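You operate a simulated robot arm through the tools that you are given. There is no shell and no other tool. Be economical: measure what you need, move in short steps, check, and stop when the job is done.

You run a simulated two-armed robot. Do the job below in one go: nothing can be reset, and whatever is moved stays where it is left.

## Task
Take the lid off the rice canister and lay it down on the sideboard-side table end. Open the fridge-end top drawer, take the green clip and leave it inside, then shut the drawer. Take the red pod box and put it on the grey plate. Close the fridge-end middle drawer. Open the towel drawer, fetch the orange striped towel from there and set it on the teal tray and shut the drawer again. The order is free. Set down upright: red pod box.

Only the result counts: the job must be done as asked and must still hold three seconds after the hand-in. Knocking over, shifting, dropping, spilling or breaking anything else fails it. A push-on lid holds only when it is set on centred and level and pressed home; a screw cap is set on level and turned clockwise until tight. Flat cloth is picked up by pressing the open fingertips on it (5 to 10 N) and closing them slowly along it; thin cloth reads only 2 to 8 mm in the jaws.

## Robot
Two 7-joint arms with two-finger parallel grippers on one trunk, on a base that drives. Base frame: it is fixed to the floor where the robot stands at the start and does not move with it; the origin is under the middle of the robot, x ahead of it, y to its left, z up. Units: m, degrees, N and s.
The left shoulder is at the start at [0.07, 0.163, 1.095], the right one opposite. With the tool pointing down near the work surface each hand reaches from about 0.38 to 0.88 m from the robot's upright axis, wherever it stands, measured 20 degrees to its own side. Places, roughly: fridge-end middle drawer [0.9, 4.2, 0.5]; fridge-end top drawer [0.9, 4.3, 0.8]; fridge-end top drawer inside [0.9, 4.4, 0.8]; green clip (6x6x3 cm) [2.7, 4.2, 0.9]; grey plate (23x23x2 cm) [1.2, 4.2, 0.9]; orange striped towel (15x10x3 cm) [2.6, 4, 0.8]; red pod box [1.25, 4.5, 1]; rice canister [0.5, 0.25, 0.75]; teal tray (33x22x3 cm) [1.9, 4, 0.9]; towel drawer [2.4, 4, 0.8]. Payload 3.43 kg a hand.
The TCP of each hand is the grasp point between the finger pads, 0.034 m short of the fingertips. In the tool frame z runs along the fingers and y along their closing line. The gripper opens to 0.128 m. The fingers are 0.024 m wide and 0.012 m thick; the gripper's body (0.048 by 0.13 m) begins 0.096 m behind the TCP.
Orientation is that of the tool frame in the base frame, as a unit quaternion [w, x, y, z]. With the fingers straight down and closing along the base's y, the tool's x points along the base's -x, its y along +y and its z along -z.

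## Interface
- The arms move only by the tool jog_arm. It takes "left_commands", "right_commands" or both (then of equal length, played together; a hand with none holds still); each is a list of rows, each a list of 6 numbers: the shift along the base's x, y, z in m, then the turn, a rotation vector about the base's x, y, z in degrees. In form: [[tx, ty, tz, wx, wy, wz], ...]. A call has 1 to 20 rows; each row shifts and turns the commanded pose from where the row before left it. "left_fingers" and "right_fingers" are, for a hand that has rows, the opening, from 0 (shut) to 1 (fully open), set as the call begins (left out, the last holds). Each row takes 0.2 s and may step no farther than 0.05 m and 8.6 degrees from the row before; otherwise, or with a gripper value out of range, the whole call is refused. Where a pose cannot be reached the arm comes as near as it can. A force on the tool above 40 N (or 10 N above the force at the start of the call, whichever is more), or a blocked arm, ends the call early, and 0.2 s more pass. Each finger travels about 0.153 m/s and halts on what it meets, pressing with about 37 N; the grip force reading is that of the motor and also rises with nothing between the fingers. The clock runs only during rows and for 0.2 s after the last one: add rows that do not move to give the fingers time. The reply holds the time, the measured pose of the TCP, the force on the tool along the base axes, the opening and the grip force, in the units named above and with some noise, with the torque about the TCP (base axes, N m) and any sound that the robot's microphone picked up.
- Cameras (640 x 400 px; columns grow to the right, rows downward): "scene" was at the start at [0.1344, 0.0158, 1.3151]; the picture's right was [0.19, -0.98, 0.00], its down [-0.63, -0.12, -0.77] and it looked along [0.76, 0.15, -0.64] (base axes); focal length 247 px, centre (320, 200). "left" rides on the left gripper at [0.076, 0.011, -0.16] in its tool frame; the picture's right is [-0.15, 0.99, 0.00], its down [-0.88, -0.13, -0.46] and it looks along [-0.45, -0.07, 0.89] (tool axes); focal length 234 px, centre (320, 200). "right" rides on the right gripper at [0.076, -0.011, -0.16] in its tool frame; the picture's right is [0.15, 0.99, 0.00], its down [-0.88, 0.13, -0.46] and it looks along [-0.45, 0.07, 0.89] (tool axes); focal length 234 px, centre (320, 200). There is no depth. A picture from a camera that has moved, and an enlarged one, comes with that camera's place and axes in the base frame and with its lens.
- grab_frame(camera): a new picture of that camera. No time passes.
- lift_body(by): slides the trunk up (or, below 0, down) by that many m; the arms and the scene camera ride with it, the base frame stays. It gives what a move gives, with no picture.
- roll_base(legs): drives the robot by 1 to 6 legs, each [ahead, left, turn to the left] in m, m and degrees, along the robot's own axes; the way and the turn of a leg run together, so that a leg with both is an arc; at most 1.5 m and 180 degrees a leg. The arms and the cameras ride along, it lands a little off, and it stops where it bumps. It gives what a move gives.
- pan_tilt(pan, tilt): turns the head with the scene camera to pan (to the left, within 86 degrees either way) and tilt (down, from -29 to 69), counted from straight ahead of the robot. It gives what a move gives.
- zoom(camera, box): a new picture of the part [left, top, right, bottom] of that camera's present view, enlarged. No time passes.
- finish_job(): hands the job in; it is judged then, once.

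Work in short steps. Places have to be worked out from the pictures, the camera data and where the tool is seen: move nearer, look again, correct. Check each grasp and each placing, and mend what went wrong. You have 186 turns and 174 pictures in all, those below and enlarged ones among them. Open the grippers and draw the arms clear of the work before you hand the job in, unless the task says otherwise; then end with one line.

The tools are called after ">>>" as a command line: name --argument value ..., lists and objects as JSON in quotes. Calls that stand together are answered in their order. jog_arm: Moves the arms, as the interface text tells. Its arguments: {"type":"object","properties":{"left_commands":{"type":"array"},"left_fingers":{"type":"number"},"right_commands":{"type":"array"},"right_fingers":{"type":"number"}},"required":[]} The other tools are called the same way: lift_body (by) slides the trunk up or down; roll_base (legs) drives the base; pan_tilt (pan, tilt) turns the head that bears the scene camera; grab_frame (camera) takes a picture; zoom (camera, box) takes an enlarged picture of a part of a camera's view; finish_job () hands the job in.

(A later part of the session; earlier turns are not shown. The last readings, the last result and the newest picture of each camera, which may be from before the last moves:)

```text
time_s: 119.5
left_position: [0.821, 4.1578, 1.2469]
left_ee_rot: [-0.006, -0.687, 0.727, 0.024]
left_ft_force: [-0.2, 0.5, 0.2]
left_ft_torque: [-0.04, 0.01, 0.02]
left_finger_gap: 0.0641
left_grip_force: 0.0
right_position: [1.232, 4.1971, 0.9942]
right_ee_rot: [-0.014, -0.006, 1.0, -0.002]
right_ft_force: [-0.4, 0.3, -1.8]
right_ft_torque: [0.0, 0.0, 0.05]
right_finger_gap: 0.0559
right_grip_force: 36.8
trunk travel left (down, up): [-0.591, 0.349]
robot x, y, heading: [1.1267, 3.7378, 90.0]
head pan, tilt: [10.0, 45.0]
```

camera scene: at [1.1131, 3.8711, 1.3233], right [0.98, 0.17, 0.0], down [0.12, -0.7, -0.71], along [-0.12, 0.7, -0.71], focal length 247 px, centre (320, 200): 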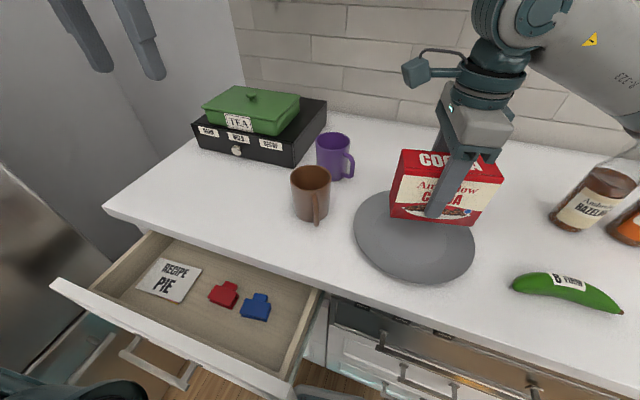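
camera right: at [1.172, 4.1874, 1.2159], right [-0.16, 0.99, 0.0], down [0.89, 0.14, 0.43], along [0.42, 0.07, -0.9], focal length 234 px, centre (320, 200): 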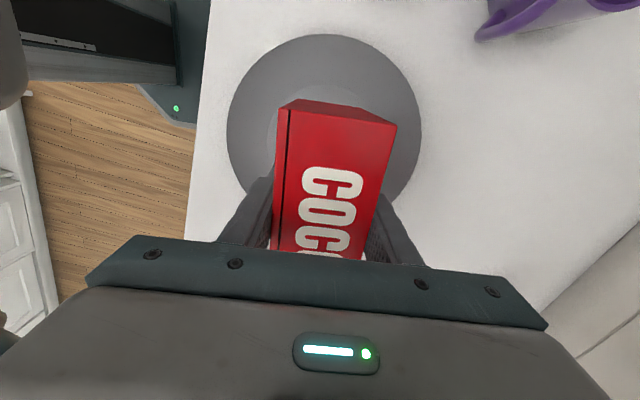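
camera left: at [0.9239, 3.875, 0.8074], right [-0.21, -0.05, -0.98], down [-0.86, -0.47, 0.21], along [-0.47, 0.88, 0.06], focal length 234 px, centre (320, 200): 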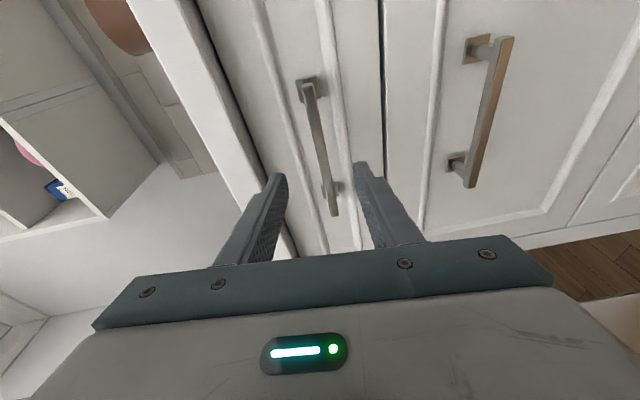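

Weight is still carried; I keep lowering in small steps until contact.

>>> jog_arm --right_commands '[[0, 0, -0.004, 0, 0, 0]]'

>>> jog_arm --right_commands '[[0, 0, -0.004, 0, 0, 0]]'

>>> grab_frame --camera "scene"

```text
time_s: 119.9
left_position: [0.8205, 4.1559, 1.248]
left_ee_rot: [-0.006, -0.687, 0.727, 0.024]
left_ft_force: [-1.4, -0.6, -0.5]
left_ft_torque: [0.0, -0.02, 0.0]
left_finger_gap: 0.064
left_grip_force: 0.2
right_position: [1.2323, 4.1989, 0.9914]
right_ee_rot: [-0.015, -0.006, 1.0, -0.002]
right_ft_force: [0.5, 0.4, -2.1]
right_ft_torque: [0.01, 0.05, 0.0]
right_finger_gap: 0.0558
right_grip_force: 36.5
trunk travel left (down, up): [-0.591, 0.349]
robot x, y, heading: [1.1238, 3.7387, 90.1]
head pan, tilt: [10.0, 45.0]
```

```text
time_s: 120.3
left_position: [0.8207, 4.1569, 1.2467]
left_ee_rot: [-0.006, -0.686, 0.727, 0.024]
left_ft_force: [0.0, 0.3, -0.3]
left_ft_torque: [-0.01, 0.02, -0.01]
left_finger_gap: 0.0639
left_grip_force: 0.0
right_position: [1.2329, 4.1952, 0.987]
right_ee_rot: [-0.015, -0.006, 1.0, -0.003]
right_ft_force: [0.6, 0.1, -2.7]
right_ft_torque: [0.01, 0.02, -0.02]
right_finger_gap: 0.0558
right_grip_force: 36.6
trunk travel left (down, up): [-0.591, 0.349]
robot x, y, heading: [1.1225, 3.7374, 90.0]
head pan, tilt: [10.0, 45.0]
```

```text
124 pictures are left
camera scene: at [1.1125, 3.8697, 1.3235], right [0.98, 0.17, 0.0], down [0.12, -0.7, -0.71], along [-0.12, 0.7, -0.71], focal length 247 px, centre (320, 200)
```

scene: 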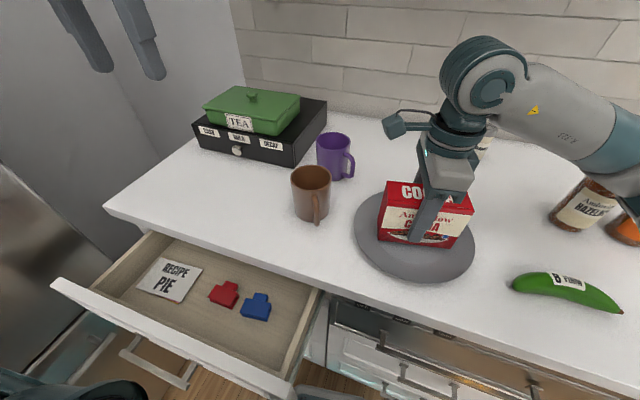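

>>> jog_arm --right_commands '[[0, 0, -0.004, 0, 0, 0]]'

>>> jog_arm --right_commands '[[0, 0, -0.003, 0, 0, 0]]'

```text
time_s: 120.7
left_position: [0.82, 4.1563, 1.2475]
left_ee_rot: [-0.006, -0.686, 0.727, 0.024]
left_ft_force: [0.3, 1.0, -0.6]
left_ft_torque: [0.02, 0.0, -0.03]
left_finger_gap: 0.0641
left_grip_force: 0.1
right_position: [1.2329, 4.1965, 0.9834]
right_ee_rot: [-0.015, -0.006, 1.0, -0.002]
right_ft_force: [-0.3, 0.3, -1.2]
right_ft_torque: [-0.01, 0.02, 0.03]
right_finger_gap: 0.0557
right_grip_force: 37.0
trunk travel left (down, up): [-0.591, 0.349]
robot x, y, heading: [1.127, 3.7414, 90.4]
head pan, tilt: [10.0, 45.0]
```

```text
time_s: 121.1
left_position: [0.8208, 4.1566, 1.2473]
left_ee_rot: [-0.006, -0.686, 0.727, 0.024]
left_ft_force: [-0.1, -0.2, 0.1]
left_ft_torque: [0.03, 0.04, 0.02]
left_finger_gap: 0.0641
left_grip_force: 0.0
right_position: [1.2327, 4.197, 0.9803]
right_ee_rot: [-0.014, -0.007, 1.0, -0.001]
right_ft_force: [0.2, 0.9, 4.9]
right_ft_torque: [-0.07, -0.39, 0.09]
right_finger_gap: 0.0559
right_grip_force: 37.0
trunk travel left (down, up): [-0.591, 0.349]
robot x, y, heading: [1.1252, 3.7372, 89.8]
head pan, tilt: [10.0, 45.0]
```

Contact at the +x end first. I look closely at how the box sits on the plate.

>>> zoom --camera "scene" --box '[330, 160, 500, 300]'

>>> grab_frame --camera "right"

```text
2.86 times, centred on (415, 230) of scene
camera zoom: at [1.1122, 3.869, 1.3237], right [0.98, 0.17, 0.0], down [0.12, -0.7, -0.71], along [-0.12, 0.7, -0.71], focal length 706 px, centre (49, 114)
```

zoom: 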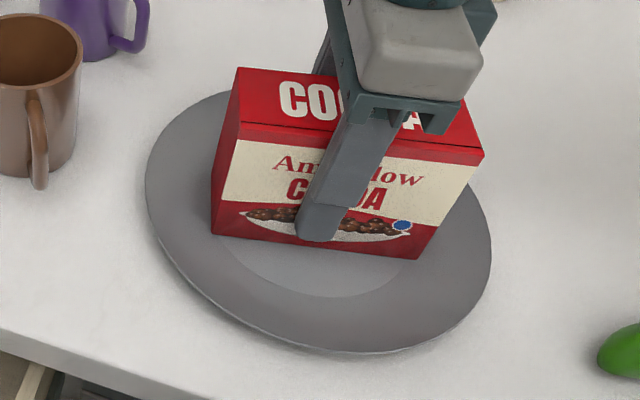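

```text
122 pictures are left
camera right: at [1.1603, 4.1847, 1.1424], right [-0.16, 0.99, 0.0], down [0.89, 0.14, 0.43], along [0.43, 0.07, -0.9], focal length 234 px, centre (320, 200)
```

right: 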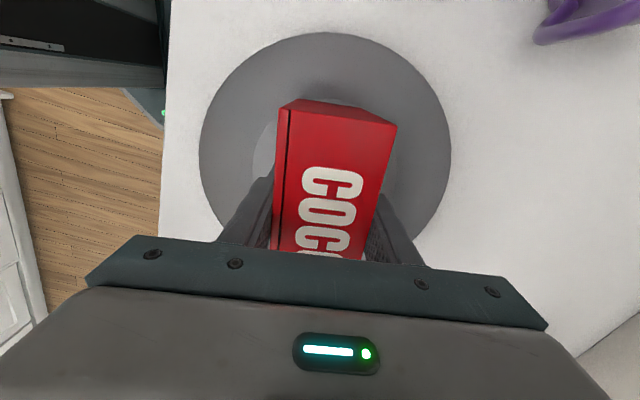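

The box is centred over the well, spanning it end to end. I settle another 2 mm and release.

>>> jog_arm --right_commands '[[0, 0, -0.002, 0, 0, 0]]'

>>> jog_arm --right_commands '[[0, 0, 0, 0, 0, 0], [0, 0, 0, 0, 0, 0], [0, 0, 0, 0, 0, 0]]' --right_fingers 1

>>> jog_arm --right_commands '[[0, 0, 0.04, 0, 0, 0], [0, 0, 0.04, 0, 0, 0], [0, 0, 0.04, 0, 0, 0], [0, 0, 0.04, 0, 0, 0]]'

>>> grab_frame --camera "scene"

```text
time_s: 121.5
left_position: [0.8211, 4.1548, 1.2485]
left_ee_rot: [-0.006, -0.687, 0.726, 0.025]
left_ft_force: [-0.1, -0.3, -0.4]
left_ft_torque: [-0.01, 0.0, -0.01]
left_finger_gap: 0.0641
left_grip_force: 0.1
right_position: [1.2321, 4.1968, 0.9801]
right_ee_rot: [-0.014, -0.006, 1.0, 0.001]
right_ft_force: [4.1, 3.5, 25.2]
right_ft_torque: [-0.13, -1.14, 0.31]
right_finger_gap: 0.0558
right_grip_force: 36.8
trunk travel left (down, up): [-0.591, 0.349]
robot x, y, heading: [1.1236, 3.7386, 89.8]
head pan, tilt: [10.0, 45.0]
```

```text
time_s: 122.3
left_position: [0.8216, 4.1566, 1.2473]
left_ee_rot: [-0.006, -0.687, 0.726, 0.024]
left_ft_force: [0.2, -0.7, -1.2]
left_ft_torque: [-0.02, 0.0, 0.0]
left_finger_gap: 0.064
left_grip_force: 0.1
right_position: [1.2311, 4.1971, 0.9778]
right_ee_rot: [-0.014, -0.006, 1.0, -0.003]
right_ft_force: [0.6, -0.1, 0.0]
right_ft_torque: [-0.01, 0.0, 0.01]
right_finger_gap: 0.1279
right_grip_force: 0.0
trunk travel left (down, up): [-0.591, 0.349]
robot x, y, heading: [1.1262, 3.7404, 89.7]
head pan, tilt: [10.0, 45.0]
```

```text
time_s: 123.3
left_position: [0.8194, 4.1553, 1.2471]
left_ee_rot: [-0.006, -0.686, 0.727, 0.025]
left_ft_force: [-0.5, -0.3, -0.1]
left_ft_torque: [0.03, 0.01, -0.01]
left_finger_gap: 0.0642
left_grip_force: 0.0
right_position: [1.233, 4.196, 1.1397]
right_ee_rot: [-0.013, -0.006, 1.0, -0.003]
right_ft_force: [0.1, -0.3, 0.1]
right_ft_torque: [0.05, -0.04, -0.04]
right_finger_gap: 0.1279
right_grip_force: 0.0
trunk travel left (down, up): [-0.591, 0.349]
robot x, y, heading: [1.1293, 3.7381, 90.2]
head pan, tilt: [10.0, 45.0]
```

```text
121 pictures are left
camera scene: at [1.1118, 3.8682, 1.3235], right [0.98, 0.17, 0.0], down [0.12, -0.7, -0.71], along [-0.12, 0.7, -0.71], focal length 247 px, centre (320, 200)
```

scene: 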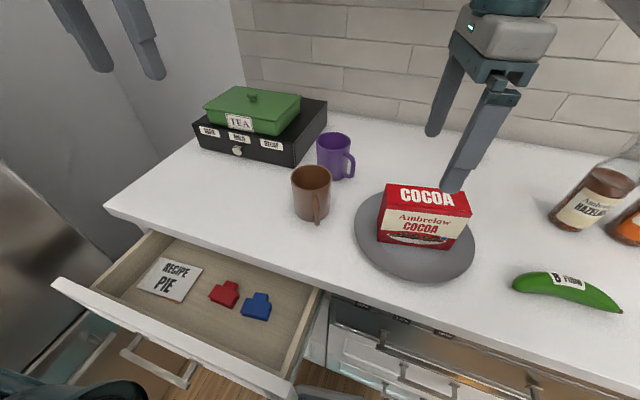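

Pod box stands upright on the plate. Now I back off and slide right toward the clip/towel area (x≈2.5).

>>> roll_base --legs '[[-0.35, 0, 0], [0, -1.3, 0]]'

>>> grab_frame --camera "scene"

```text
time_s: 131.6
left_position: [2.0894, 3.8094, 1.248]
left_ee_rot: [-0.007, -0.7, 0.713, 0.024]
left_ft_force: [0.3, 0.0, 0.3]
left_ft_torque: [0.0, 0.0, 0.02]
left_finger_gap: 0.0641
left_grip_force: 0.2
right_position: [2.4997, 3.866, 1.1394]
right_ee_rot: [-0.014, -0.025, 1.0, -0.003]
right_ft_force: [1.4, 0.1, 0.4]
right_ft_torque: [0.03, 0.0, 0.0]
right_finger_gap: 0.128
right_grip_force: 0.0
trunk travel left (down, up): [-0.591, 0.349]
robot x, y, heading: [2.4097, 3.4035, 92.0]
head pan, tilt: [10.0, 45.0]
```

```text
120 pictures are left
camera scene: at [2.3916, 3.5329, 1.3235], right [0.98, 0.21, 0.0], down [0.15, -0.69, -0.71], along [-0.15, 0.69, -0.71], focal length 247 px, centre (320, 200)
```

scene: 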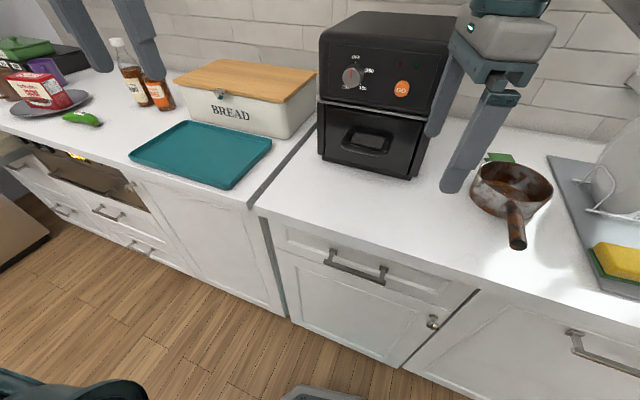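

>>> roll_base --legs '[[0, 0, -2]]'

>>> pan_tilt --pan -30 --tilt 40

>>> grab_frame --camera "scene"

>>> zoom --camera "scene" --box '[230, 70, 430, 200]'

```text
time_s: 132.4
left_position: [2.1031, 3.8201, 1.247]
left_ee_rot: [-0.005, -0.688, 0.726, 0.024]
left_ft_force: [-0.2, -0.1, 0.8]
left_ft_torque: [0.0, 0.01, 0.0]
left_finger_gap: 0.0639
left_grip_force: 0.1
right_position: [2.5156, 3.8627, 1.1394]
right_ee_rot: [-0.014, -0.008, 1.0, -0.003]
right_ft_force: [0.3, -0.1, 0.0]
right_ft_torque: [-0.02, 0.0, 0.02]
right_finger_gap: 0.1281
right_grip_force: 0.1
trunk travel left (down, up): [-0.591, 0.349]
robot x, y, heading: [2.4105, 3.4027, 90.2]
head pan, tilt: [10.0, 45.0]
```

```text
time_s: 133.5
left_position: [2.1031, 3.8201, 1.2475]
left_ee_rot: [-0.006, -0.688, 0.725, 0.024]
left_ft_force: [-0.2, 0.7, -0.9]
left_ft_torque: [-0.02, 0.01, 0.0]
left_finger_gap: 0.0639
left_grip_force: 0.0
right_position: [2.5156, 3.8627, 1.1388]
right_ee_rot: [-0.014, -0.008, 1.0, -0.003]
right_ft_force: [0.4, 0.7, 0.2]
right_ft_torque: [-0.04, 0.01, 0.02]
right_finger_gap: 0.1278
right_grip_force: 0.1
trunk travel left (down, up): [-0.591, 0.349]
robot x, y, heading: [2.4097, 3.4024, 90.3]
head pan, tilt: [-30.0, 40.0]
```

```text
119 pictures are left
camera scene: at [2.4525, 3.5272, 1.3307], right [0.87, -0.5, 0.0], down [-0.32, -0.56, -0.77], along [0.38, 0.66, -0.64], focal length 247 px, centre (320, 200)
```

scene: 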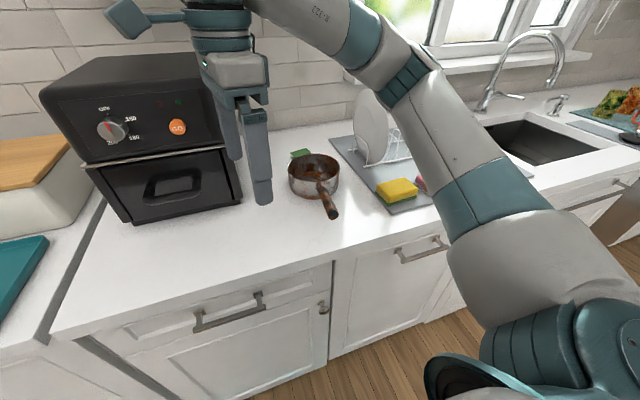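

```text
3.08 times, centred on (330, 135) of scene
camera zoom: at [2.4525, 3.5272, 1.3307], right [0.87, -0.5, 0.0], down [-0.32, -0.56, -0.77], along [0.38, 0.66, -0.64], focal length 760 px, centre (289, 400)
```

zoom: 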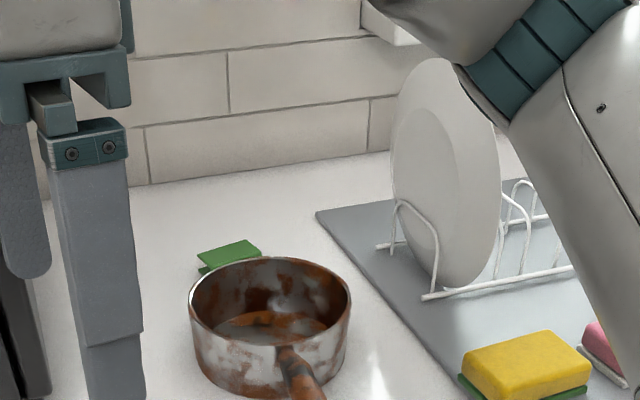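

The clip lies behind the pot at ≈(2.77, 4.19, 0.92). I turn the right hand back to closing along x and drive to about (2.52, 3.50).

>>> jog_arm --right_commands '[[0, 0, 0, 0, 0, 8.2], [0, 0, 0, 0, 0, 8.2], [0, 0, 0, 0, 0, 8.2], [0, 0, 0, 0, 0, 8.2], [0, 0, 0, 0, 0, 8.2], [0, 0, 0, 0, 0, 8.2], [0, 0, 0, 0, 0, 8.2], [0, 0, 0, 0, 0, 8.2], [0, 0, 0, 0, 0, 8.2], [0, 0, 0, 0, 0, 8.2], [0, 0, 0, 0, 0, 8.0]]'

>>> roll_base --legs '[[0.09, -0.12, 0]]'

>>> jog_arm --right_commands '[[0.03, 0.03, 0.01, 0, 0, 0], [0.03, 0.03, 0.01, 0, 0, 0], [0.03, 0.03, 0.01, 0, 0, 0], [0.02, 0.03, 0, 0, 0, 0], [0, 0.03, 0, 0, 0, 0]]'

>>> grab_frame --camera "right"

```text
time_s: 135.9
left_position: [2.1032, 3.8213, 1.2469]
left_ee_rot: [-0.006, -0.688, 0.726, 0.025]
left_ft_force: [0.4, 0.1, -0.6]
left_ft_torque: [-0.01, -0.01, 0.01]
left_finger_gap: 0.0642
left_grip_force: 0.0
right_position: [2.5149, 3.8625, 1.14]
right_ee_rot: [0.008, 0.713, -0.701, 0.013]
right_ft_force: [0.1, -0.2, 0.3]
right_ft_torque: [-0.02, 0.0, 0.01]
right_finger_gap: 0.1282
right_grip_force: 0.0
trunk travel left (down, up): [-0.591, 0.349]
robot x, y, heading: [2.408, 3.4044, 90.5]
head pan, tilt: [-30.0, 40.0]
```

```text
time_s: 137.2
left_position: [2.2228, 3.908, 1.2474]
left_ee_rot: [-0.005, -0.689, 0.725, 0.024]
left_ft_force: [-0.2, 0.4, 0.8]
left_ft_torque: [0.0, 0.01, 0.02]
left_finger_gap: 0.0638
left_grip_force: 0.1
right_position: [2.6355, 3.9516, 1.1395]
right_ee_rot: [0.009, 0.713, -0.701, 0.012]
right_ft_force: [-0.2, 0.3, -1.0]
right_ft_torque: [0.01, 0.01, -0.01]
right_finger_gap: 0.128
right_grip_force: 0.1
trunk travel left (down, up): [-0.591, 0.349]
robot x, y, heading: [2.532, 3.4969, 90.2]
head pan, tilt: [-30.0, 40.0]
```

```text
time_s: 138.4
left_position: [2.2232, 3.9088, 1.2467]
left_ee_rot: [-0.007, -0.688, 0.725, 0.023]
left_ft_force: [-0.8, 0.6, -0.1]
left_ft_torque: [-0.01, 0.0, 0.01]
left_finger_gap: 0.0641
left_grip_force: 0.2
right_position: [2.7469, 4.1035, 1.1695]
right_ee_rot: [0.008, 0.713, -0.701, 0.012]
right_ft_force: [0.2, 0.7, -0.3]
right_ft_torque: [-0.02, -0.01, 0.01]
right_finger_gap: 0.128
right_grip_force: 0.1
trunk travel left (down, up): [-0.591, 0.349]
robot x, y, heading: [2.5308, 3.49, 90.4]
head pan, tilt: [-30.0, 40.0]
```

```text
117 pictures are left
camera right: at [2.7567, 4.0328, 1.3318], right [-0.99, -0.16, 0.0], down [-0.15, 0.89, 0.43], along [-0.07, 0.42, -0.9], focal length 234 px, centre (320, 200)
```

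right: 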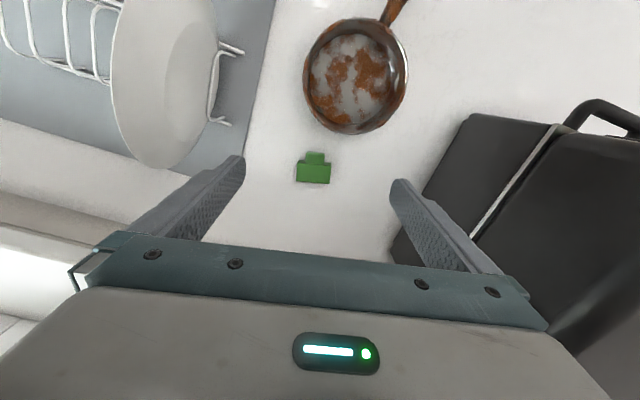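

Clear view: clip at ≈(2.748, 4.163), aligned with the fingers. I centre over it and descend.

>>> jog_arm --right_commands '[[0, 0.03, -0.03, 0, 0, 0], [0.001, 0.03, -0.03, 0, 0, 0], [0, 0, -0.045, 0, 0, 0], [0, 0, -0.045, 0, 0, 0], [0, 0, -0.045, 0, 0, 0]]' --right_fingers 0.85

>>> grab_frame --camera "right"

```text
time_s: 139.8
left_position: [2.2181, 3.9024, 1.2502]
left_ee_rot: [-0.003, -0.687, 0.726, 0.024]
left_ft_force: [-0.2, 0.8, -0.5]
left_ft_torque: [-0.06, 0.02, 0.01]
left_finger_gap: 0.0641
left_grip_force: 0.0
right_position: [2.7407, 4.1609, 1.0061]
right_ee_rot: [-0.007, 0.712, -0.702, -0.006]
right_ft_force: [-1.0, 0.8, 0.6]
right_ft_torque: [-0.07, -0.15, -0.01]
right_finger_gap: 0.109
right_grip_force: 0.0
trunk travel left (down, up): [-0.591, 0.349]
robot x, y, heading: [2.533, 3.4869, 90.2]
head pan, tilt: [-30.0, 40.0]
stopped in row 5 (right hand): the arm was blocked; the commanded pose is now the measured one
```

```text
116 pictures are left
camera right: at [2.7512, 4.0828, 1.1646], right [-0.99, -0.16, 0.0], down [-0.14, 0.87, 0.47], along [-0.07, 0.47, -0.88], focal length 234 px, centre (320, 200)
```

right: 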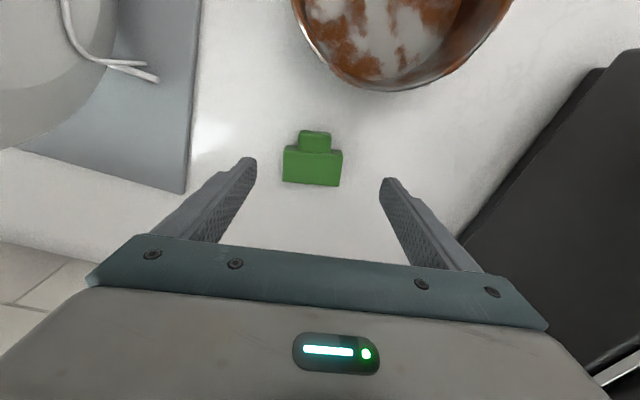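

The arm was blocked part-way; I look at what it touches.

>>> grab_frame --camera "scene"

>>> grab_frame --camera "left"

```text
115 pictures are left
camera scene: at [2.5666, 3.6086, 1.3328], right [0.87, -0.5, 0.0], down [-0.32, -0.55, -0.77], along [0.38, 0.67, -0.64], focal length 247 px, centre (320, 200)
```

scene: 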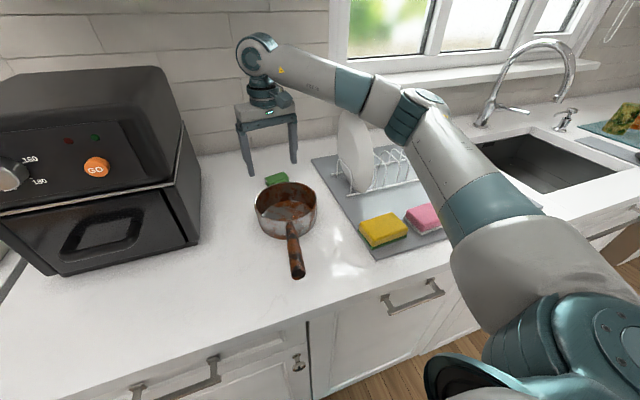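

```text
114 pictures are left
camera left: at [2.2094, 3.8211, 1.4061], right [-0.98, 0.2, 0.04], down [0.19, 0.86, 0.48], along [0.06, 0.47, -0.88], focal length 234 px, centre (320, 200)
```

left: 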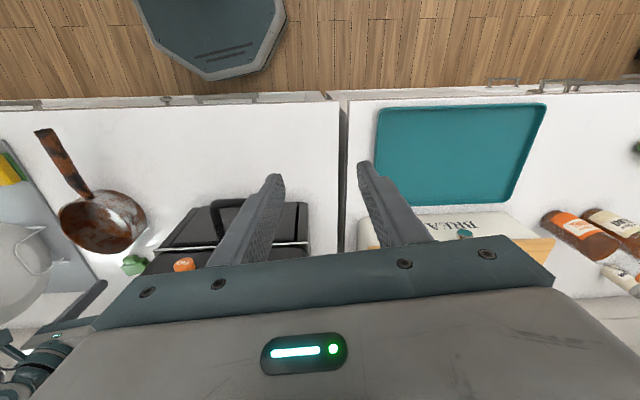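

The right forearm came down onto/near the plate in the dish rack. I lift the hand back up and raise the trunk so the forearm slopes down from higher.

>>> jog_arm --right_commands '[[0, 0, 0.04, 0, 0, 0], [0, 0, 0.04, 0, 0, 0], [0, 0, 0.04, 0, 0, 0]]'

>>> lift_body --by 0.33

>>> jog_arm --right_commands '[[0, 0, -0.045, 0, 0, 0], [0, 0, -0.045, 0, 0, 0], [0, 0, -0.045, 0, 0, 0], [0, 0, -0.045, 0, 0, 0], [0, 0, -0.045, 0, 0, 0], [0, 0, -0.045, 0, 0, 0], [0, 0, -0.045, 0, 0, 0]]'

>>> grab_frame --camera "scene"

>>> grab_frame --camera "right"

```text
time_s: 140.6
left_position: [2.2222, 3.9067, 1.2481]
left_ee_rot: [-0.005, -0.688, 0.726, 0.025]
left_ft_force: [-0.3, -0.9, 0.3]
left_ft_torque: [0.0, 0.01, 0.0]
left_finger_gap: 0.064
left_grip_force: 0.0
right_position: [2.7448, 4.1663, 1.106]
right_ee_rot: [0.003, 0.713, -0.701, 0.004]
right_ft_force: [0.9, 0.8, 0.3]
right_ft_torque: [0.0, -0.02, 0.0]
right_finger_gap: 0.1088
right_grip_force: 0.2
trunk travel left (down, up): [-0.591, 0.349]
robot x, y, heading: [2.5288, 3.4909, 90.2]
head pan, tilt: [-30.0, 40.0]
```

```text
time_s: 142.2
left_position: [2.2289, 3.908, 1.388]
left_ee_rot: [-0.007, -0.687, 0.726, 0.025]
left_ft_force: [-0.3, 0.1, -0.1]
left_ft_torque: [-0.02, -0.04, 0.05]
left_finger_gap: 0.064
left_grip_force: 0.0
right_position: [2.7545, 4.1563, 1.1397]
right_ee_rot: [0.059, 0.708, -0.7, 0.07]
right_ft_force: [1.9, 0.5, -6.8]
right_ft_torque: [-0.21, 0.23, -0.09]
right_finger_gap: 0.1086
right_grip_force: 0.2
trunk travel left (down, up): [-0.728, 0.212]
robot x, y, heading: [2.5299, 3.4913, 90.1]
head pan, tilt: [-30.0, 40.0]
stopped: the arm was blocked; the commanded pose is now the measured one
```

```text
time_s: 143.3
left_position: [2.2247, 3.9056, 1.3859]
left_ee_rot: [-0.006, -0.688, 0.725, 0.025]
left_ft_force: [0.1, -0.3, 0.1]
left_ft_torque: [-0.02, 0.02, 0.03]
left_finger_gap: 0.064
left_grip_force: 0.1
right_position: [2.7485, 4.1553, 0.9564]
right_ee_rot: [0.059, 0.711, -0.697, 0.065]
right_ft_force: [0.4, -5.7, 8.2]
right_ft_torque: [-0.19, 0.47, 0.25]
right_finger_gap: 0.1087
right_grip_force: 0.1
trunk travel left (down, up): [-0.728, 0.212]
robot x, y, heading: [2.5277, 3.4887, 90.3]
head pan, tilt: [-30.0, 40.0]
stopped in row 5 (right hand): the force on the tool passed its limit (the readings are from after the stop); the commanded pose is now the measured one
```

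```text
113 pictures are left
camera scene: at [2.5739, 3.6131, 1.4681], right [0.87, -0.5, 0.0], down [-0.32, -0.56, -0.77], along [0.38, 0.66, -0.64], focal length 247 px, centre (320, 200)
```

scene: 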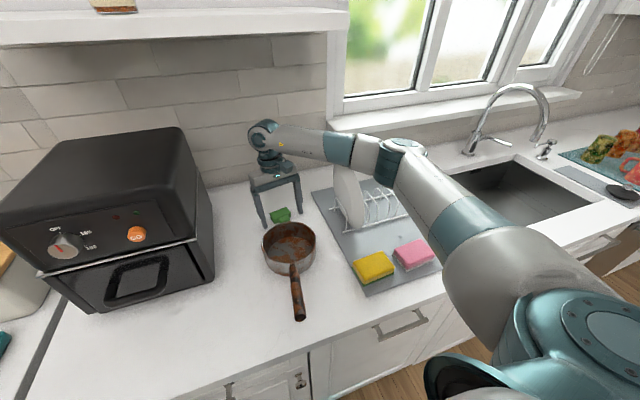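

```text
112 pictures are left
camera right: at [2.7591, 4.1089, 1.127], right [-0.99, -0.17, 0.02], down [-0.15, 0.94, 0.29], along [-0.07, 0.29, -0.96], focal length 234 px, centre (320, 200)
```

right: 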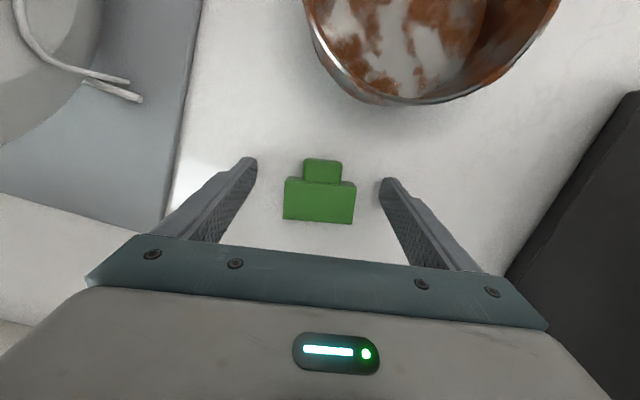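

Fingertips seem to rest on the counter (z≈0.92), with the clip centred between them. I ease up 5 mm and close.

>>> jog_arm --right_commands '[[0, 0, 0.006, 0, 0, 0]]'

>>> jog_arm --right_commands '[[0, 0, 0, 0, 0, 0], [0, 0, 0, 0, 0, 0], [0, 0, 0, 0, 0, 0]]' --right_fingers 0.25

>>> grab_frame --camera "right"

```text
time_s: 143.7
left_position: [2.2237, 3.9078, 1.3839]
left_ee_rot: [-0.006, -0.688, 0.726, 0.025]
left_ft_force: [1.1, -0.5, 0.6]
left_ft_torque: [0.0, -0.02, -0.04]
left_finger_gap: 0.0641
left_grip_force: 0.0
right_position: [2.7478, 4.1563, 0.9604]
right_ee_rot: [0.058, 0.711, -0.697, 0.066]
right_ft_force: [-0.6, 0.1, -0.1]
right_ft_torque: [0.0, -0.01, -0.02]
right_finger_gap: 0.1089
right_grip_force: 0.1
trunk travel left (down, up): [-0.728, 0.212]
robot x, y, heading: [2.5304, 3.4941, 90.1]
head pan, tilt: [-30.0, 40.0]
```

```text
time_s: 144.5
left_position: [2.2238, 3.9074, 1.3852]
left_ee_rot: [-0.007, -0.688, 0.725, 0.024]
left_ft_force: [-0.1, -0.4, 0.3]
left_ft_torque: [0.0, 0.01, -0.01]
left_finger_gap: 0.0639
left_grip_force: 0.1
right_position: [2.7491, 4.158, 0.9608]
right_ee_rot: [0.058, 0.711, -0.697, 0.066]
right_ft_force: [0.3, -0.3, 0.6]
right_ft_torque: [-0.02, 0.01, 0.0]
right_finger_gap: 0.058
right_grip_force: 37.3
trunk travel left (down, up): [-0.728, 0.212]
robot x, y, heading: [2.5334, 3.4923, 90.1]
head pan, tilt: [-30.0, 40.0]
```

```text
111 pictures are left
camera right: at [2.7583, 4.1097, 1.1313], right [-0.99, -0.16, 0.02], down [-0.15, 0.94, 0.29], along [-0.06, 0.29, -0.96], focal length 234 px, centre (320, 200)
```

right: 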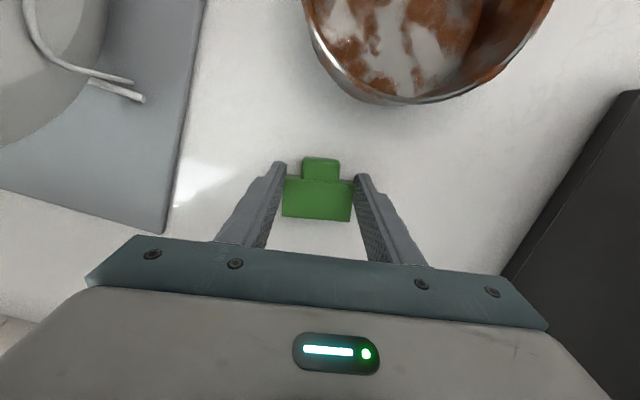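

Clip gripped (58 mm). I lift to z≈1.09 (shelf above limits more) and back away.

>>> jog_arm --right_commands '[[0, 0, 0.04, 0, 0, 0], [0, 0, 0.045, 0, 0, 0], [0, 0, 0.045, 0, 0, 0]]'

>>> roll_base --legs '[[-0.12, 0, 0]]'

>>> grab_frame --camera "scene"

>>> grab_frame --camera "right"

```text
time_s: 145.3
left_position: [2.224, 3.9069, 1.3841]
left_ee_rot: [-0.006, -0.688, 0.725, 0.024]
left_ft_force: [0.3, -1.0, -0.5]
left_ft_torque: [0.04, -0.02, 0.0]
left_finger_gap: 0.0636
left_grip_force: 0.1
right_position: [2.7473, 4.1565, 1.0923]
right_ee_rot: [0.058, 0.711, -0.698, 0.066]
right_ft_force: [-0.2, 0.0, 0.3]
right_ft_torque: [0.03, 0.03, 0.0]
right_finger_gap: 0.058
right_grip_force: 37.2
trunk travel left (down, up): [-0.728, 0.212]
robot x, y, heading: [2.5287, 3.4891, 90.0]
head pan, tilt: [-30.0, 40.0]
```

```text
time_s: 146.6
left_position: [2.2256, 3.785, 1.3839]
left_ee_rot: [-0.007, -0.688, 0.726, 0.023]
left_ft_force: [-0.2, -0.1, 0.3]
left_ft_torque: [-0.03, 0.0, 0.02]
left_finger_gap: 0.064
left_grip_force: 0.0
right_position: [2.7493, 4.0355, 1.0915]
right_ee_rot: [0.058, 0.711, -0.697, 0.067]
right_ft_force: [0.1, -0.3, -0.3]
right_ft_torque: [0.0, -0.03, 0.02]
right_finger_gap: 0.058
right_grip_force: 36.5
trunk travel left (down, up): [-0.728, 0.212]
robot x, y, heading: [2.5317, 3.3655, 90.1]
head pan, tilt: [-30.0, 40.0]
```

```text
110 pictures are left
camera scene: at [2.5735, 3.4924, 1.4677], right [0.87, -0.5, 0.0], down [-0.32, -0.56, -0.77], along [0.38, 0.66, -0.64], focal length 247 px, centre (320, 200)
```

scene: 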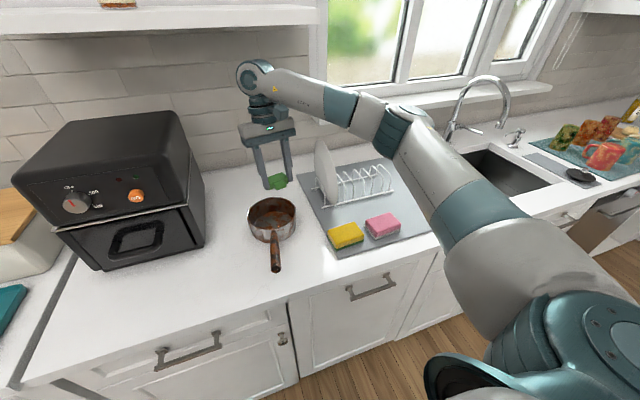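

```text
109 pictures are left
camera right: at [2.759, 3.9884, 1.2617], right [-0.99, -0.16, 0.02], down [-0.15, 0.94, 0.29], along [-0.06, 0.28, -0.96], focal length 234 px, centre (320, 200)
```

right: 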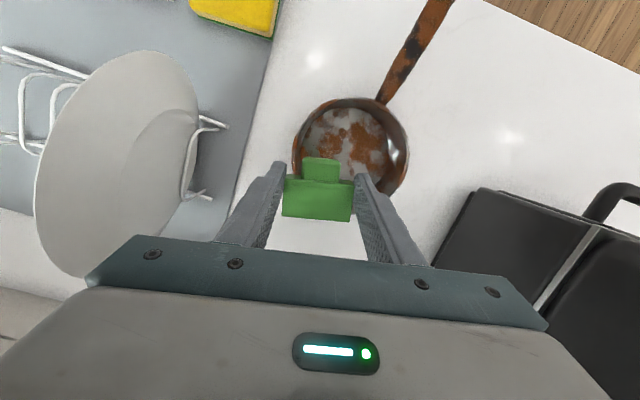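

Clip held, rack plate still upright. I back a bit and drive left to the open drawer at x≈1.12.

>>> roll_base --legs '[[-0.06, 0, 0], [0, 1.4, 0]]'

>>> pan_tilt --pan 15 --tilt 50

>>> grab_frame --camera "scene"

```text
time_s: 149.4
left_position: [2.0067, 3.727, 1.3852]
left_ee_rot: [-0.005, -0.685, 0.728, 0.023]
left_ft_force: [-1.7, -0.3, 0.2]
left_ft_torque: [0.02, -0.12, 0.02]
left_finger_gap: 0.0637
left_grip_force: 0.2
right_position: [2.5421, 3.9737, 1.0912]
right_ee_rot: [-0.057, -0.7, 0.708, -0.071]
right_ft_force: [17.2, 4.3, -2.8]
right_ft_torque: [-0.83, 2.14, -1.29]
right_finger_gap: 0.0582
right_grip_force: 37.2
trunk travel left (down, up): [-0.728, 0.212]
robot x, y, heading: [2.3104, 3.3076, 89.9]
head pan, tilt: [-30.0, 40.0]
stopped in leg 2: the force on the tool passed its limit (the readings are from after the stop); the commanded pose is now the measured one
```

```text
time_s: 150.5
left_position: [2.0096, 3.7257, 1.3852]
left_ee_rot: [-0.006, -0.685, 0.728, 0.025]
left_ft_force: [0.2, 0.5, 0.2]
left_ft_torque: [-0.01, 0.01, 0.03]
left_finger_gap: 0.0641
left_grip_force: 0.0
right_position: [2.5431, 3.9731, 1.0907]
right_ee_rot: [-0.059, -0.704, 0.705, -0.068]
right_ft_force: [7.6, 0.6, -1.1]
right_ft_torque: [-0.05, 0.98, -0.52]
right_finger_gap: 0.0583
right_grip_force: 37.1
trunk travel left (down, up): [-0.728, 0.212]
robot x, y, heading: [2.3114, 3.3075, 89.6]
head pan, tilt: [15.0, 50.0]
```

```text
108 pictures are left
camera scene: at [2.2955, 3.4324, 1.4538], right [0.97, 0.25, 0.0], down [0.19, -0.74, -0.64], along [-0.16, 0.62, -0.77], focal length 247 px, centre (320, 200)
```

scene: 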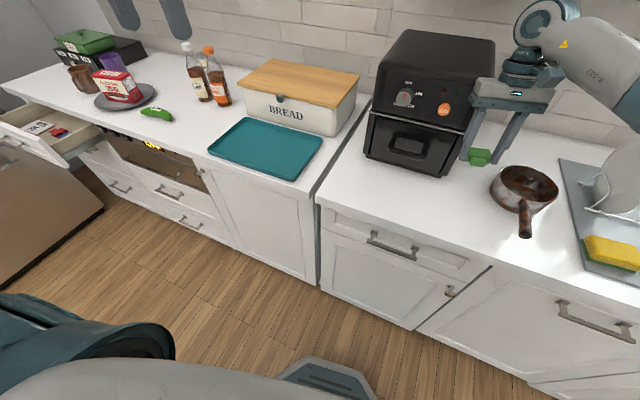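

I grazed the air fryer with the held hand; I move right off it, back up clear of the counter, and only then go left.

>>> roll_base --legs '[[0, -0.06, 0], [-0.2, 0, 0]]'

>>> jog_arm --right_commands '[[0, -0.045, 0, 0, 0, 0], [-0.02, -0.04, 0.01, 0, 0, 0], [-0.02, -0.04, 0.01, 0, 0, 0], [-0.02, -0.04, 0.01, 0, 0, 0]]'

>>> grab_frame --camera "scene"

```text
time_s: 152.7
left_position: [2.0667, 3.53, 1.3841]
left_ee_rot: [-0.006, -0.686, 0.728, 0.024]
left_ft_force: [0.1, -0.2, 0.5]
left_ft_torque: [-0.02, -0.02, 0.04]
left_finger_gap: 0.0641
left_grip_force: 0.0
right_position: [2.5993, 3.7772, 1.091]
right_ee_rot: [0.059, 0.704, -0.704, 0.069]
right_ft_force: [0.9, 0.1, -0.2]
right_ft_torque: [-0.05, -0.01, 0.01]
right_finger_gap: 0.058
right_grip_force: 37.4
trunk travel left (down, up): [-0.728, 0.212]
robot x, y, heading: [2.3733, 3.1084, 89.9]
head pan, tilt: [15.0, 50.0]
```

```text
time_s: 153.7
left_position: [2.0673, 3.5283, 1.3854]
left_ee_rot: [-0.005, -0.685, 0.728, 0.024]
left_ft_force: [-0.1, 0.2, -0.2]
left_ft_torque: [0.01, 0.01, 0.0]
left_finger_gap: 0.064
left_grip_force: 0.0
right_position: [2.5393, 3.61, 1.121]
right_ee_rot: [-0.058, -0.704, 0.705, -0.069]
right_ft_force: [0.6, -0.4, 0.0]
right_ft_torque: [-0.02, 0.0, 0.02]
right_finger_gap: 0.058
right_grip_force: 36.5
trunk travel left (down, up): [-0.728, 0.212]
robot x, y, heading: [2.3702, 3.1139, 89.6]
head pan, tilt: [15.0, 50.0]
```

```text
107 pictures are left
camera scene: at [2.3526, 3.2348, 1.4538], right [0.97, 0.26, 0.0], down [0.2, -0.74, -0.64], along [-0.16, 0.62, -0.77], focal length 247 px, centre (320, 200)
```

scene: 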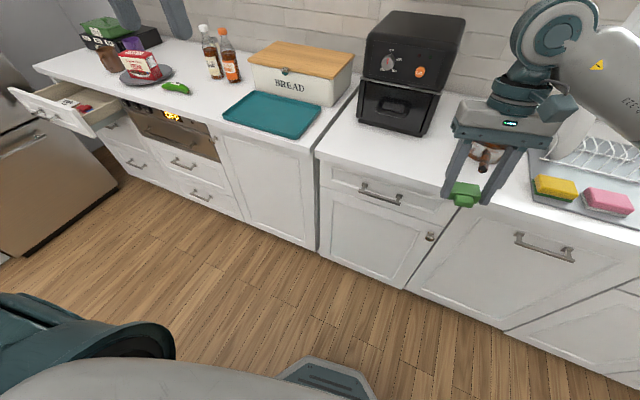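

Fryer seems in place. Now I drive left to x≈1.1.

>>> roll_base --legs '[[0, 1.25, 0]]'

>>> roll_base --legs '[[0.22, 0, 0]]'

>>> grab_frame --camera "scene"

```text
time_s: 158.5
left_position: [1.0692, 3.5233, 1.3846]
left_ee_rot: [0.009, 0.73, -0.683, -0.025]
left_ft_force: [-0.7, 0.2, -0.5]
left_ft_torque: [0.01, -0.02, 0.01]
left_finger_gap: 0.0639
left_grip_force: 0.0
right_position: [1.527, 3.6632, 1.1195]
right_ee_rot: [0.053, 0.747, -0.659, 0.072]
right_ft_force: [0.4, -0.3, -0.1]
right_ft_torque: [0.01, -0.02, -0.01]
right_finger_gap: 0.0581
right_grip_force: 37.0
trunk travel left (down, up): [-0.728, 0.212]
robot x, y, heading: [1.4224, 3.1484, 97.0]
head pan, tilt: [15.0, 50.0]
stopped in leg 1: the robot was blocked; the commanded pose is now the measured one
```

```text
time_s: 160.2
left_position: [1.0416, 3.7396, 1.3857]
left_ee_rot: [0.008, 0.73, -0.683, -0.026]
left_ft_force: [-0.7, 0.6, 0.1]
left_ft_torque: [0.01, 0.02, -0.02]
left_finger_gap: 0.0639
left_grip_force: 0.0
right_position: [1.5011, 3.8794, 1.1199]
right_ee_rot: [0.053, 0.747, -0.659, 0.072]
right_ft_force: [-0.2, -0.1, -0.8]
right_ft_torque: [-0.01, 0.01, 0.0]
right_finger_gap: 0.0579
right_grip_force: 37.0
trunk travel left (down, up): [-0.728, 0.212]
robot x, y, heading: [1.3962, 3.3639, 96.8]
head pan, tilt: [15.0, 50.0]
```

```text
106 pictures are left
camera scene: at [1.3606, 3.4833, 1.4539], right [0.93, 0.37, 0.0], down [0.29, -0.71, -0.64], along [-0.24, 0.6, -0.77], focal length 247 px, centre (320, 200)
```

scene: 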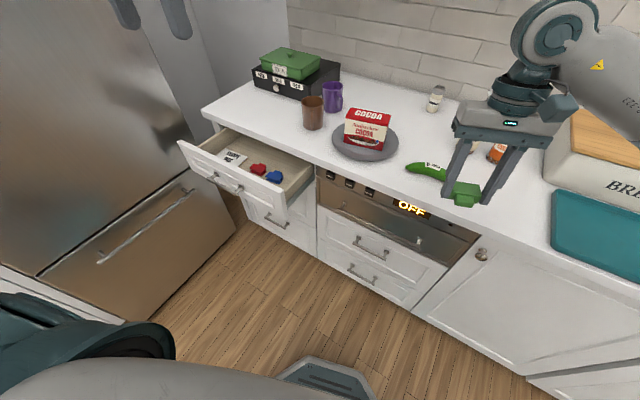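

The rear brushed the island there; at y≈3.36 it's free. I square up and continue left to x≈1.08.

>>> roll_base --legs '[[0, 0, -6.8], [0, 0.33, 0]]'

>>> grab_frame --camera "scene"

>>> pan_tilt --pan -86 --tilt 35

>>> grab_frame --camera "scene"

```text
time_s: 163.0
left_position: [0.7597, 3.7788, 1.3845]
left_ee_rot: [-0.007, -0.687, 0.726, 0.026]
left_ft_force: [0.1, 0.8, 0.3]
left_ft_torque: [-0.03, 0.01, 0.01]
left_finger_gap: 0.064
left_grip_force: 0.1
right_position: [1.2302, 3.8636, 1.1195]
right_ee_rot: [0.058, 0.706, -0.703, 0.07]
right_ft_force: [0.1, -0.3, -0.4]
right_ft_torque: [0.0, 0.03, -0.02]
right_finger_gap: 0.0579
right_grip_force: 36.9
trunk travel left (down, up): [-0.728, 0.212]
robot x, y, heading: [1.0646, 3.3631, 89.9]
head pan, tilt: [15.0, 50.0]
```

```text
105 pictures are left
camera scene: at [1.0449, 3.4869, 1.4538], right [0.97, 0.26, 0.0], down [0.2, -0.74, -0.64], along [-0.17, 0.62, -0.77], focal length 247 px, centre (320, 200)
```

scene: 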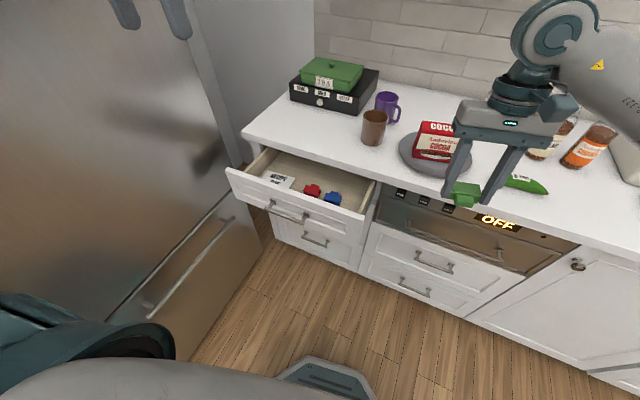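

```text
time_s: 164.8
left_position: [0.7578, 3.7786, 1.3856]
left_ee_rot: [-0.008, -0.688, 0.726, 0.025]
left_ft_force: [0.6, 0.3, 0.7]
left_ft_torque: [0.0, -0.01, 0.02]
left_finger_gap: 0.0641
left_grip_force: 0.1
right_position: [1.2281, 3.8631, 1.1202]
right_ee_rot: [0.058, 0.706, -0.703, 0.07]
right_ft_force: [0.4, 0.2, 0.4]
right_ft_torque: [0.01, 0.04, -0.01]
right_finger_gap: 0.0583
right_grip_force: 36.8
trunk travel left (down, up): [-0.728, 0.212]
robot x, y, heading: [1.0664, 3.3651, 90.2]
head pan, tilt: [-85.9, 35.0]
```

```text
104 pictures are left
camera scene: at [1.1516, 3.4191, 1.4755], right [0.07, -1.0, 0.0], down [-0.57, -0.04, -0.82], along [0.82, 0.06, -0.57], focal length 247 px, centre (320, 200)
```

scene: 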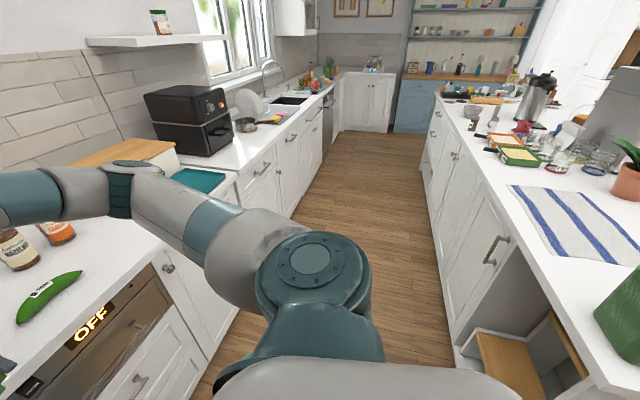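

>>> pan_tilt --pan 15 --tilt 50

>>> zoom --camera "scene" --box '[215, 130, 395, 250]'

```text
time_s: 166.5
left_position: [0.7575, 3.7789, 1.3853]
left_ee_rot: [-0.007, -0.688, 0.725, 0.025]
left_ft_force: [0.1, 0.4, 0.3]
left_ft_torque: [-0.01, -0.02, 0.01]
left_finger_gap: 0.0638
left_grip_force: 0.1
right_position: [1.2278, 3.8644, 1.1198]
right_ee_rot: [0.059, 0.706, -0.702, 0.069]
right_ft_force: [-0.2, -0.1, -0.5]
right_ft_torque: [0.0, 0.0, 0.01]
right_finger_gap: 0.0583
right_grip_force: 37.3
trunk travel left (down, up): [-0.728, 0.212]
robot x, y, heading: [1.0636, 3.3604, 89.8]
head pan, tilt: [15.0, 50.0]
```

```text
3.33 times, centred on (305, 190) of scene
camera zoom: at [1.0438, 3.4869, 1.4538], right [0.97, 0.26, 0.0], down [0.2, -0.74, -0.64], along [-0.17, 0.62, -0.77], focal length 823 px, centre (370, 233)
```

zoom: 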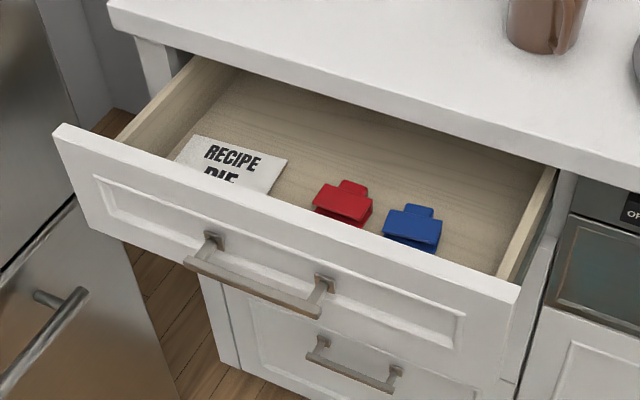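

Not enough free room behind the clips yet, so I'll pull the drawer further by its front panel from inside with closed left fingers (between card and red clip). First position the left hand above (0.81, 3.985).

>>> lift_body --by -0.2

>>> jog_arm --left_commands '[[0.025, 0.04, -0.01, 0, 0, 0], [0.025, 0.04, -0.01, 0, 0, 0], [0, 0.04, -0.02, 0, 0, 0], [0, 0.04, -0.02, 0, 0, 0], [0, 0.04, -0.02, 0, 0, 0], [0, 0, -0.04, 0, 0, 0], [0, 0, -0.04, 0, 0, 0], [0, 0, -0.04, 0, 0, 0]]' --left_fingers 0

>>> grab_frame --camera "left"

>>> grab_frame --camera "scene"

```text
time_s: 168.7
left_position: [0.7582, 3.7792, 1.1854]
left_ee_rot: [-0.007, -0.688, 0.725, 0.026]
left_ft_force: [-0.4, 0.3, -0.1]
left_ft_torque: [-0.02, 0.02, 0.0]
left_finger_gap: 0.064
left_grip_force: 0.0
right_position: [1.2287, 3.863, 0.9207]
right_ee_rot: [0.058, 0.706, -0.703, 0.069]
right_ft_force: [-0.9, -0.1, -0.5]
right_ft_torque: [0.02, 0.01, -0.02]
right_finger_gap: 0.058
right_grip_force: 36.5
trunk travel left (down, up): [-0.528, 0.412]
robot x, y, heading: [1.064, 3.361, 90.1]
head pan, tilt: [15.0, 50.0]
```

```text
time_s: 170.5
left_position: [0.8056, 3.9818, 0.9858]
left_ee_rot: [-0.007, -0.687, 0.726, 0.025]
left_ft_force: [0.5, -1.0, 0.1]
left_ft_torque: [0.03, 0.03, 0.0]
left_finger_gap: 0.0
left_grip_force: 33.1
right_position: [1.2288, 3.8646, 0.9197]
right_ee_rot: [0.057, 0.706, -0.703, 0.069]
right_ft_force: [-0.1, 0.1, 0.4]
right_ft_torque: [-0.06, 0.01, 0.03]
right_finger_gap: 0.0581
right_grip_force: 37.4
trunk travel left (down, up): [-0.528, 0.412]
robot x, y, heading: [1.0629, 3.3637, 90.5]
head pan, tilt: [15.0, 50.0]
```

```text
102 pictures are left
camera left: at [0.7987, 3.9014, 1.1426], right [-0.98, 0.2, 0.05], down [0.2, 0.86, 0.47], along [0.05, 0.47, -0.88], focal length 234 px, centre (320, 200)
```

left: 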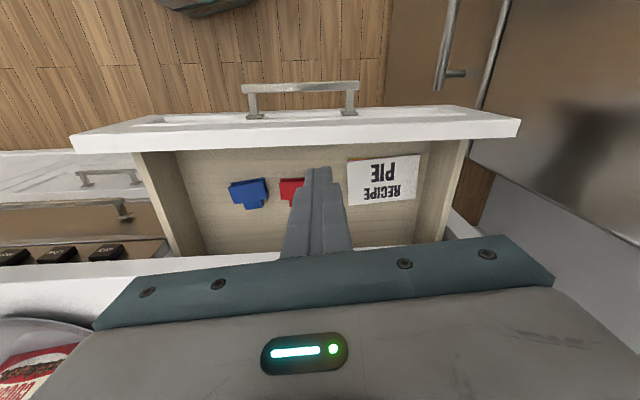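

```text
101 pictures are left
camera scene: at [1.0434, 3.4871, 1.2538], right [0.97, 0.26, 0.0], down [0.2, -0.74, -0.64], along [-0.17, 0.62, -0.77], focal length 247 px, centre (320, 200)
```

scene: 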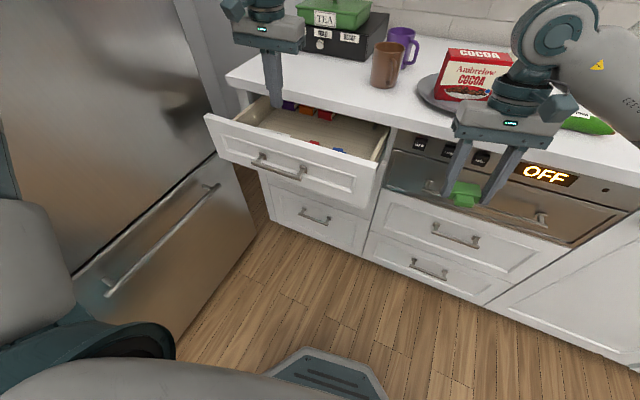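

The left view shows a gap (x 0.77–0.83) for the fingers. I shift slightly back, lower into the drawer behind its front and pull about 0.12 m.

>>> jog_arm --left_commands '[[-0.006, 0.022, 0, 0, 0, 0], [0, 0, -0.04, 0, 0, 0], [0, 0, -0.04, 0, 0, 0], [0, 0, -0.03, 0, 0, 0]]'

>>> jog_arm --left_commands '[[0, -0.02, 0, 0, 0, 0], [0, -0.02, 0, 0, 0, 0], [0, -0.025, 0, 0, 0, 0], [0, -0.025, 0, 0, 0, 0], [0, -0.025, 0, 0, 0, 0], [0, -0.025, 0, 0, 0, 0]]'

>>> grab_frame --camera "left"

```text
time_s: 171.5
left_position: [0.8018, 4.002, 0.8741]
left_ee_rot: [-0.007, -0.688, 0.725, 0.024]
left_ft_force: [0.7, -0.1, -0.3]
left_ft_torque: [-0.02, -0.03, 0.02]
left_finger_gap: 0.0
left_grip_force: 33.0
right_position: [1.228, 3.8636, 0.9199]
right_ee_rot: [0.058, 0.705, -0.703, 0.068]
right_ft_force: [-0.2, -0.4, -0.1]
right_ft_torque: [0.0, -0.01, 0.0]
right_finger_gap: 0.0581
right_grip_force: 37.0
trunk travel left (down, up): [-0.528, 0.412]
robot x, y, heading: [1.0622, 3.365, 90.3]
head pan, tilt: [15.0, 50.0]
```

```text
time_s: 172.9
left_position: [0.802, 3.8596, 0.8746]
left_ee_rot: [-0.007, -0.687, 0.727, 0.027]
left_ft_force: [0.3, -0.6, 0.7]
left_ft_torque: [0.03, 0.02, 0.0]
left_finger_gap: 0.0
left_grip_force: 32.6
right_position: [1.229, 3.8632, 0.9199]
right_ee_rot: [0.057, 0.706, -0.702, 0.069]
right_ft_force: [-0.3, -0.9, 0.2]
right_ft_torque: [0.03, 0.01, -0.01]
right_finger_gap: 0.0581
right_grip_force: 37.2
trunk travel left (down, up): [-0.528, 0.412]
robot x, y, heading: [1.0632, 3.3635, 90.2]
head pan, tilt: [15.0, 50.0]
```

```text
100 pictures are left
camera left: at [0.7955, 3.7794, 1.0319], right [-0.98, 0.2, 0.05], down [0.2, 0.86, 0.47], along [0.05, 0.47, -0.88], focal length 234 px, centre (320, 200)
```

left: 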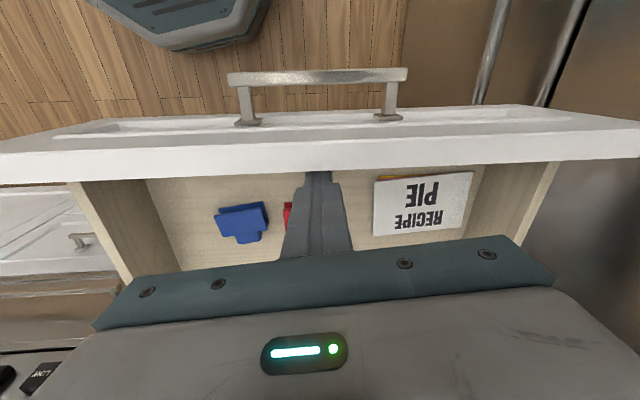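

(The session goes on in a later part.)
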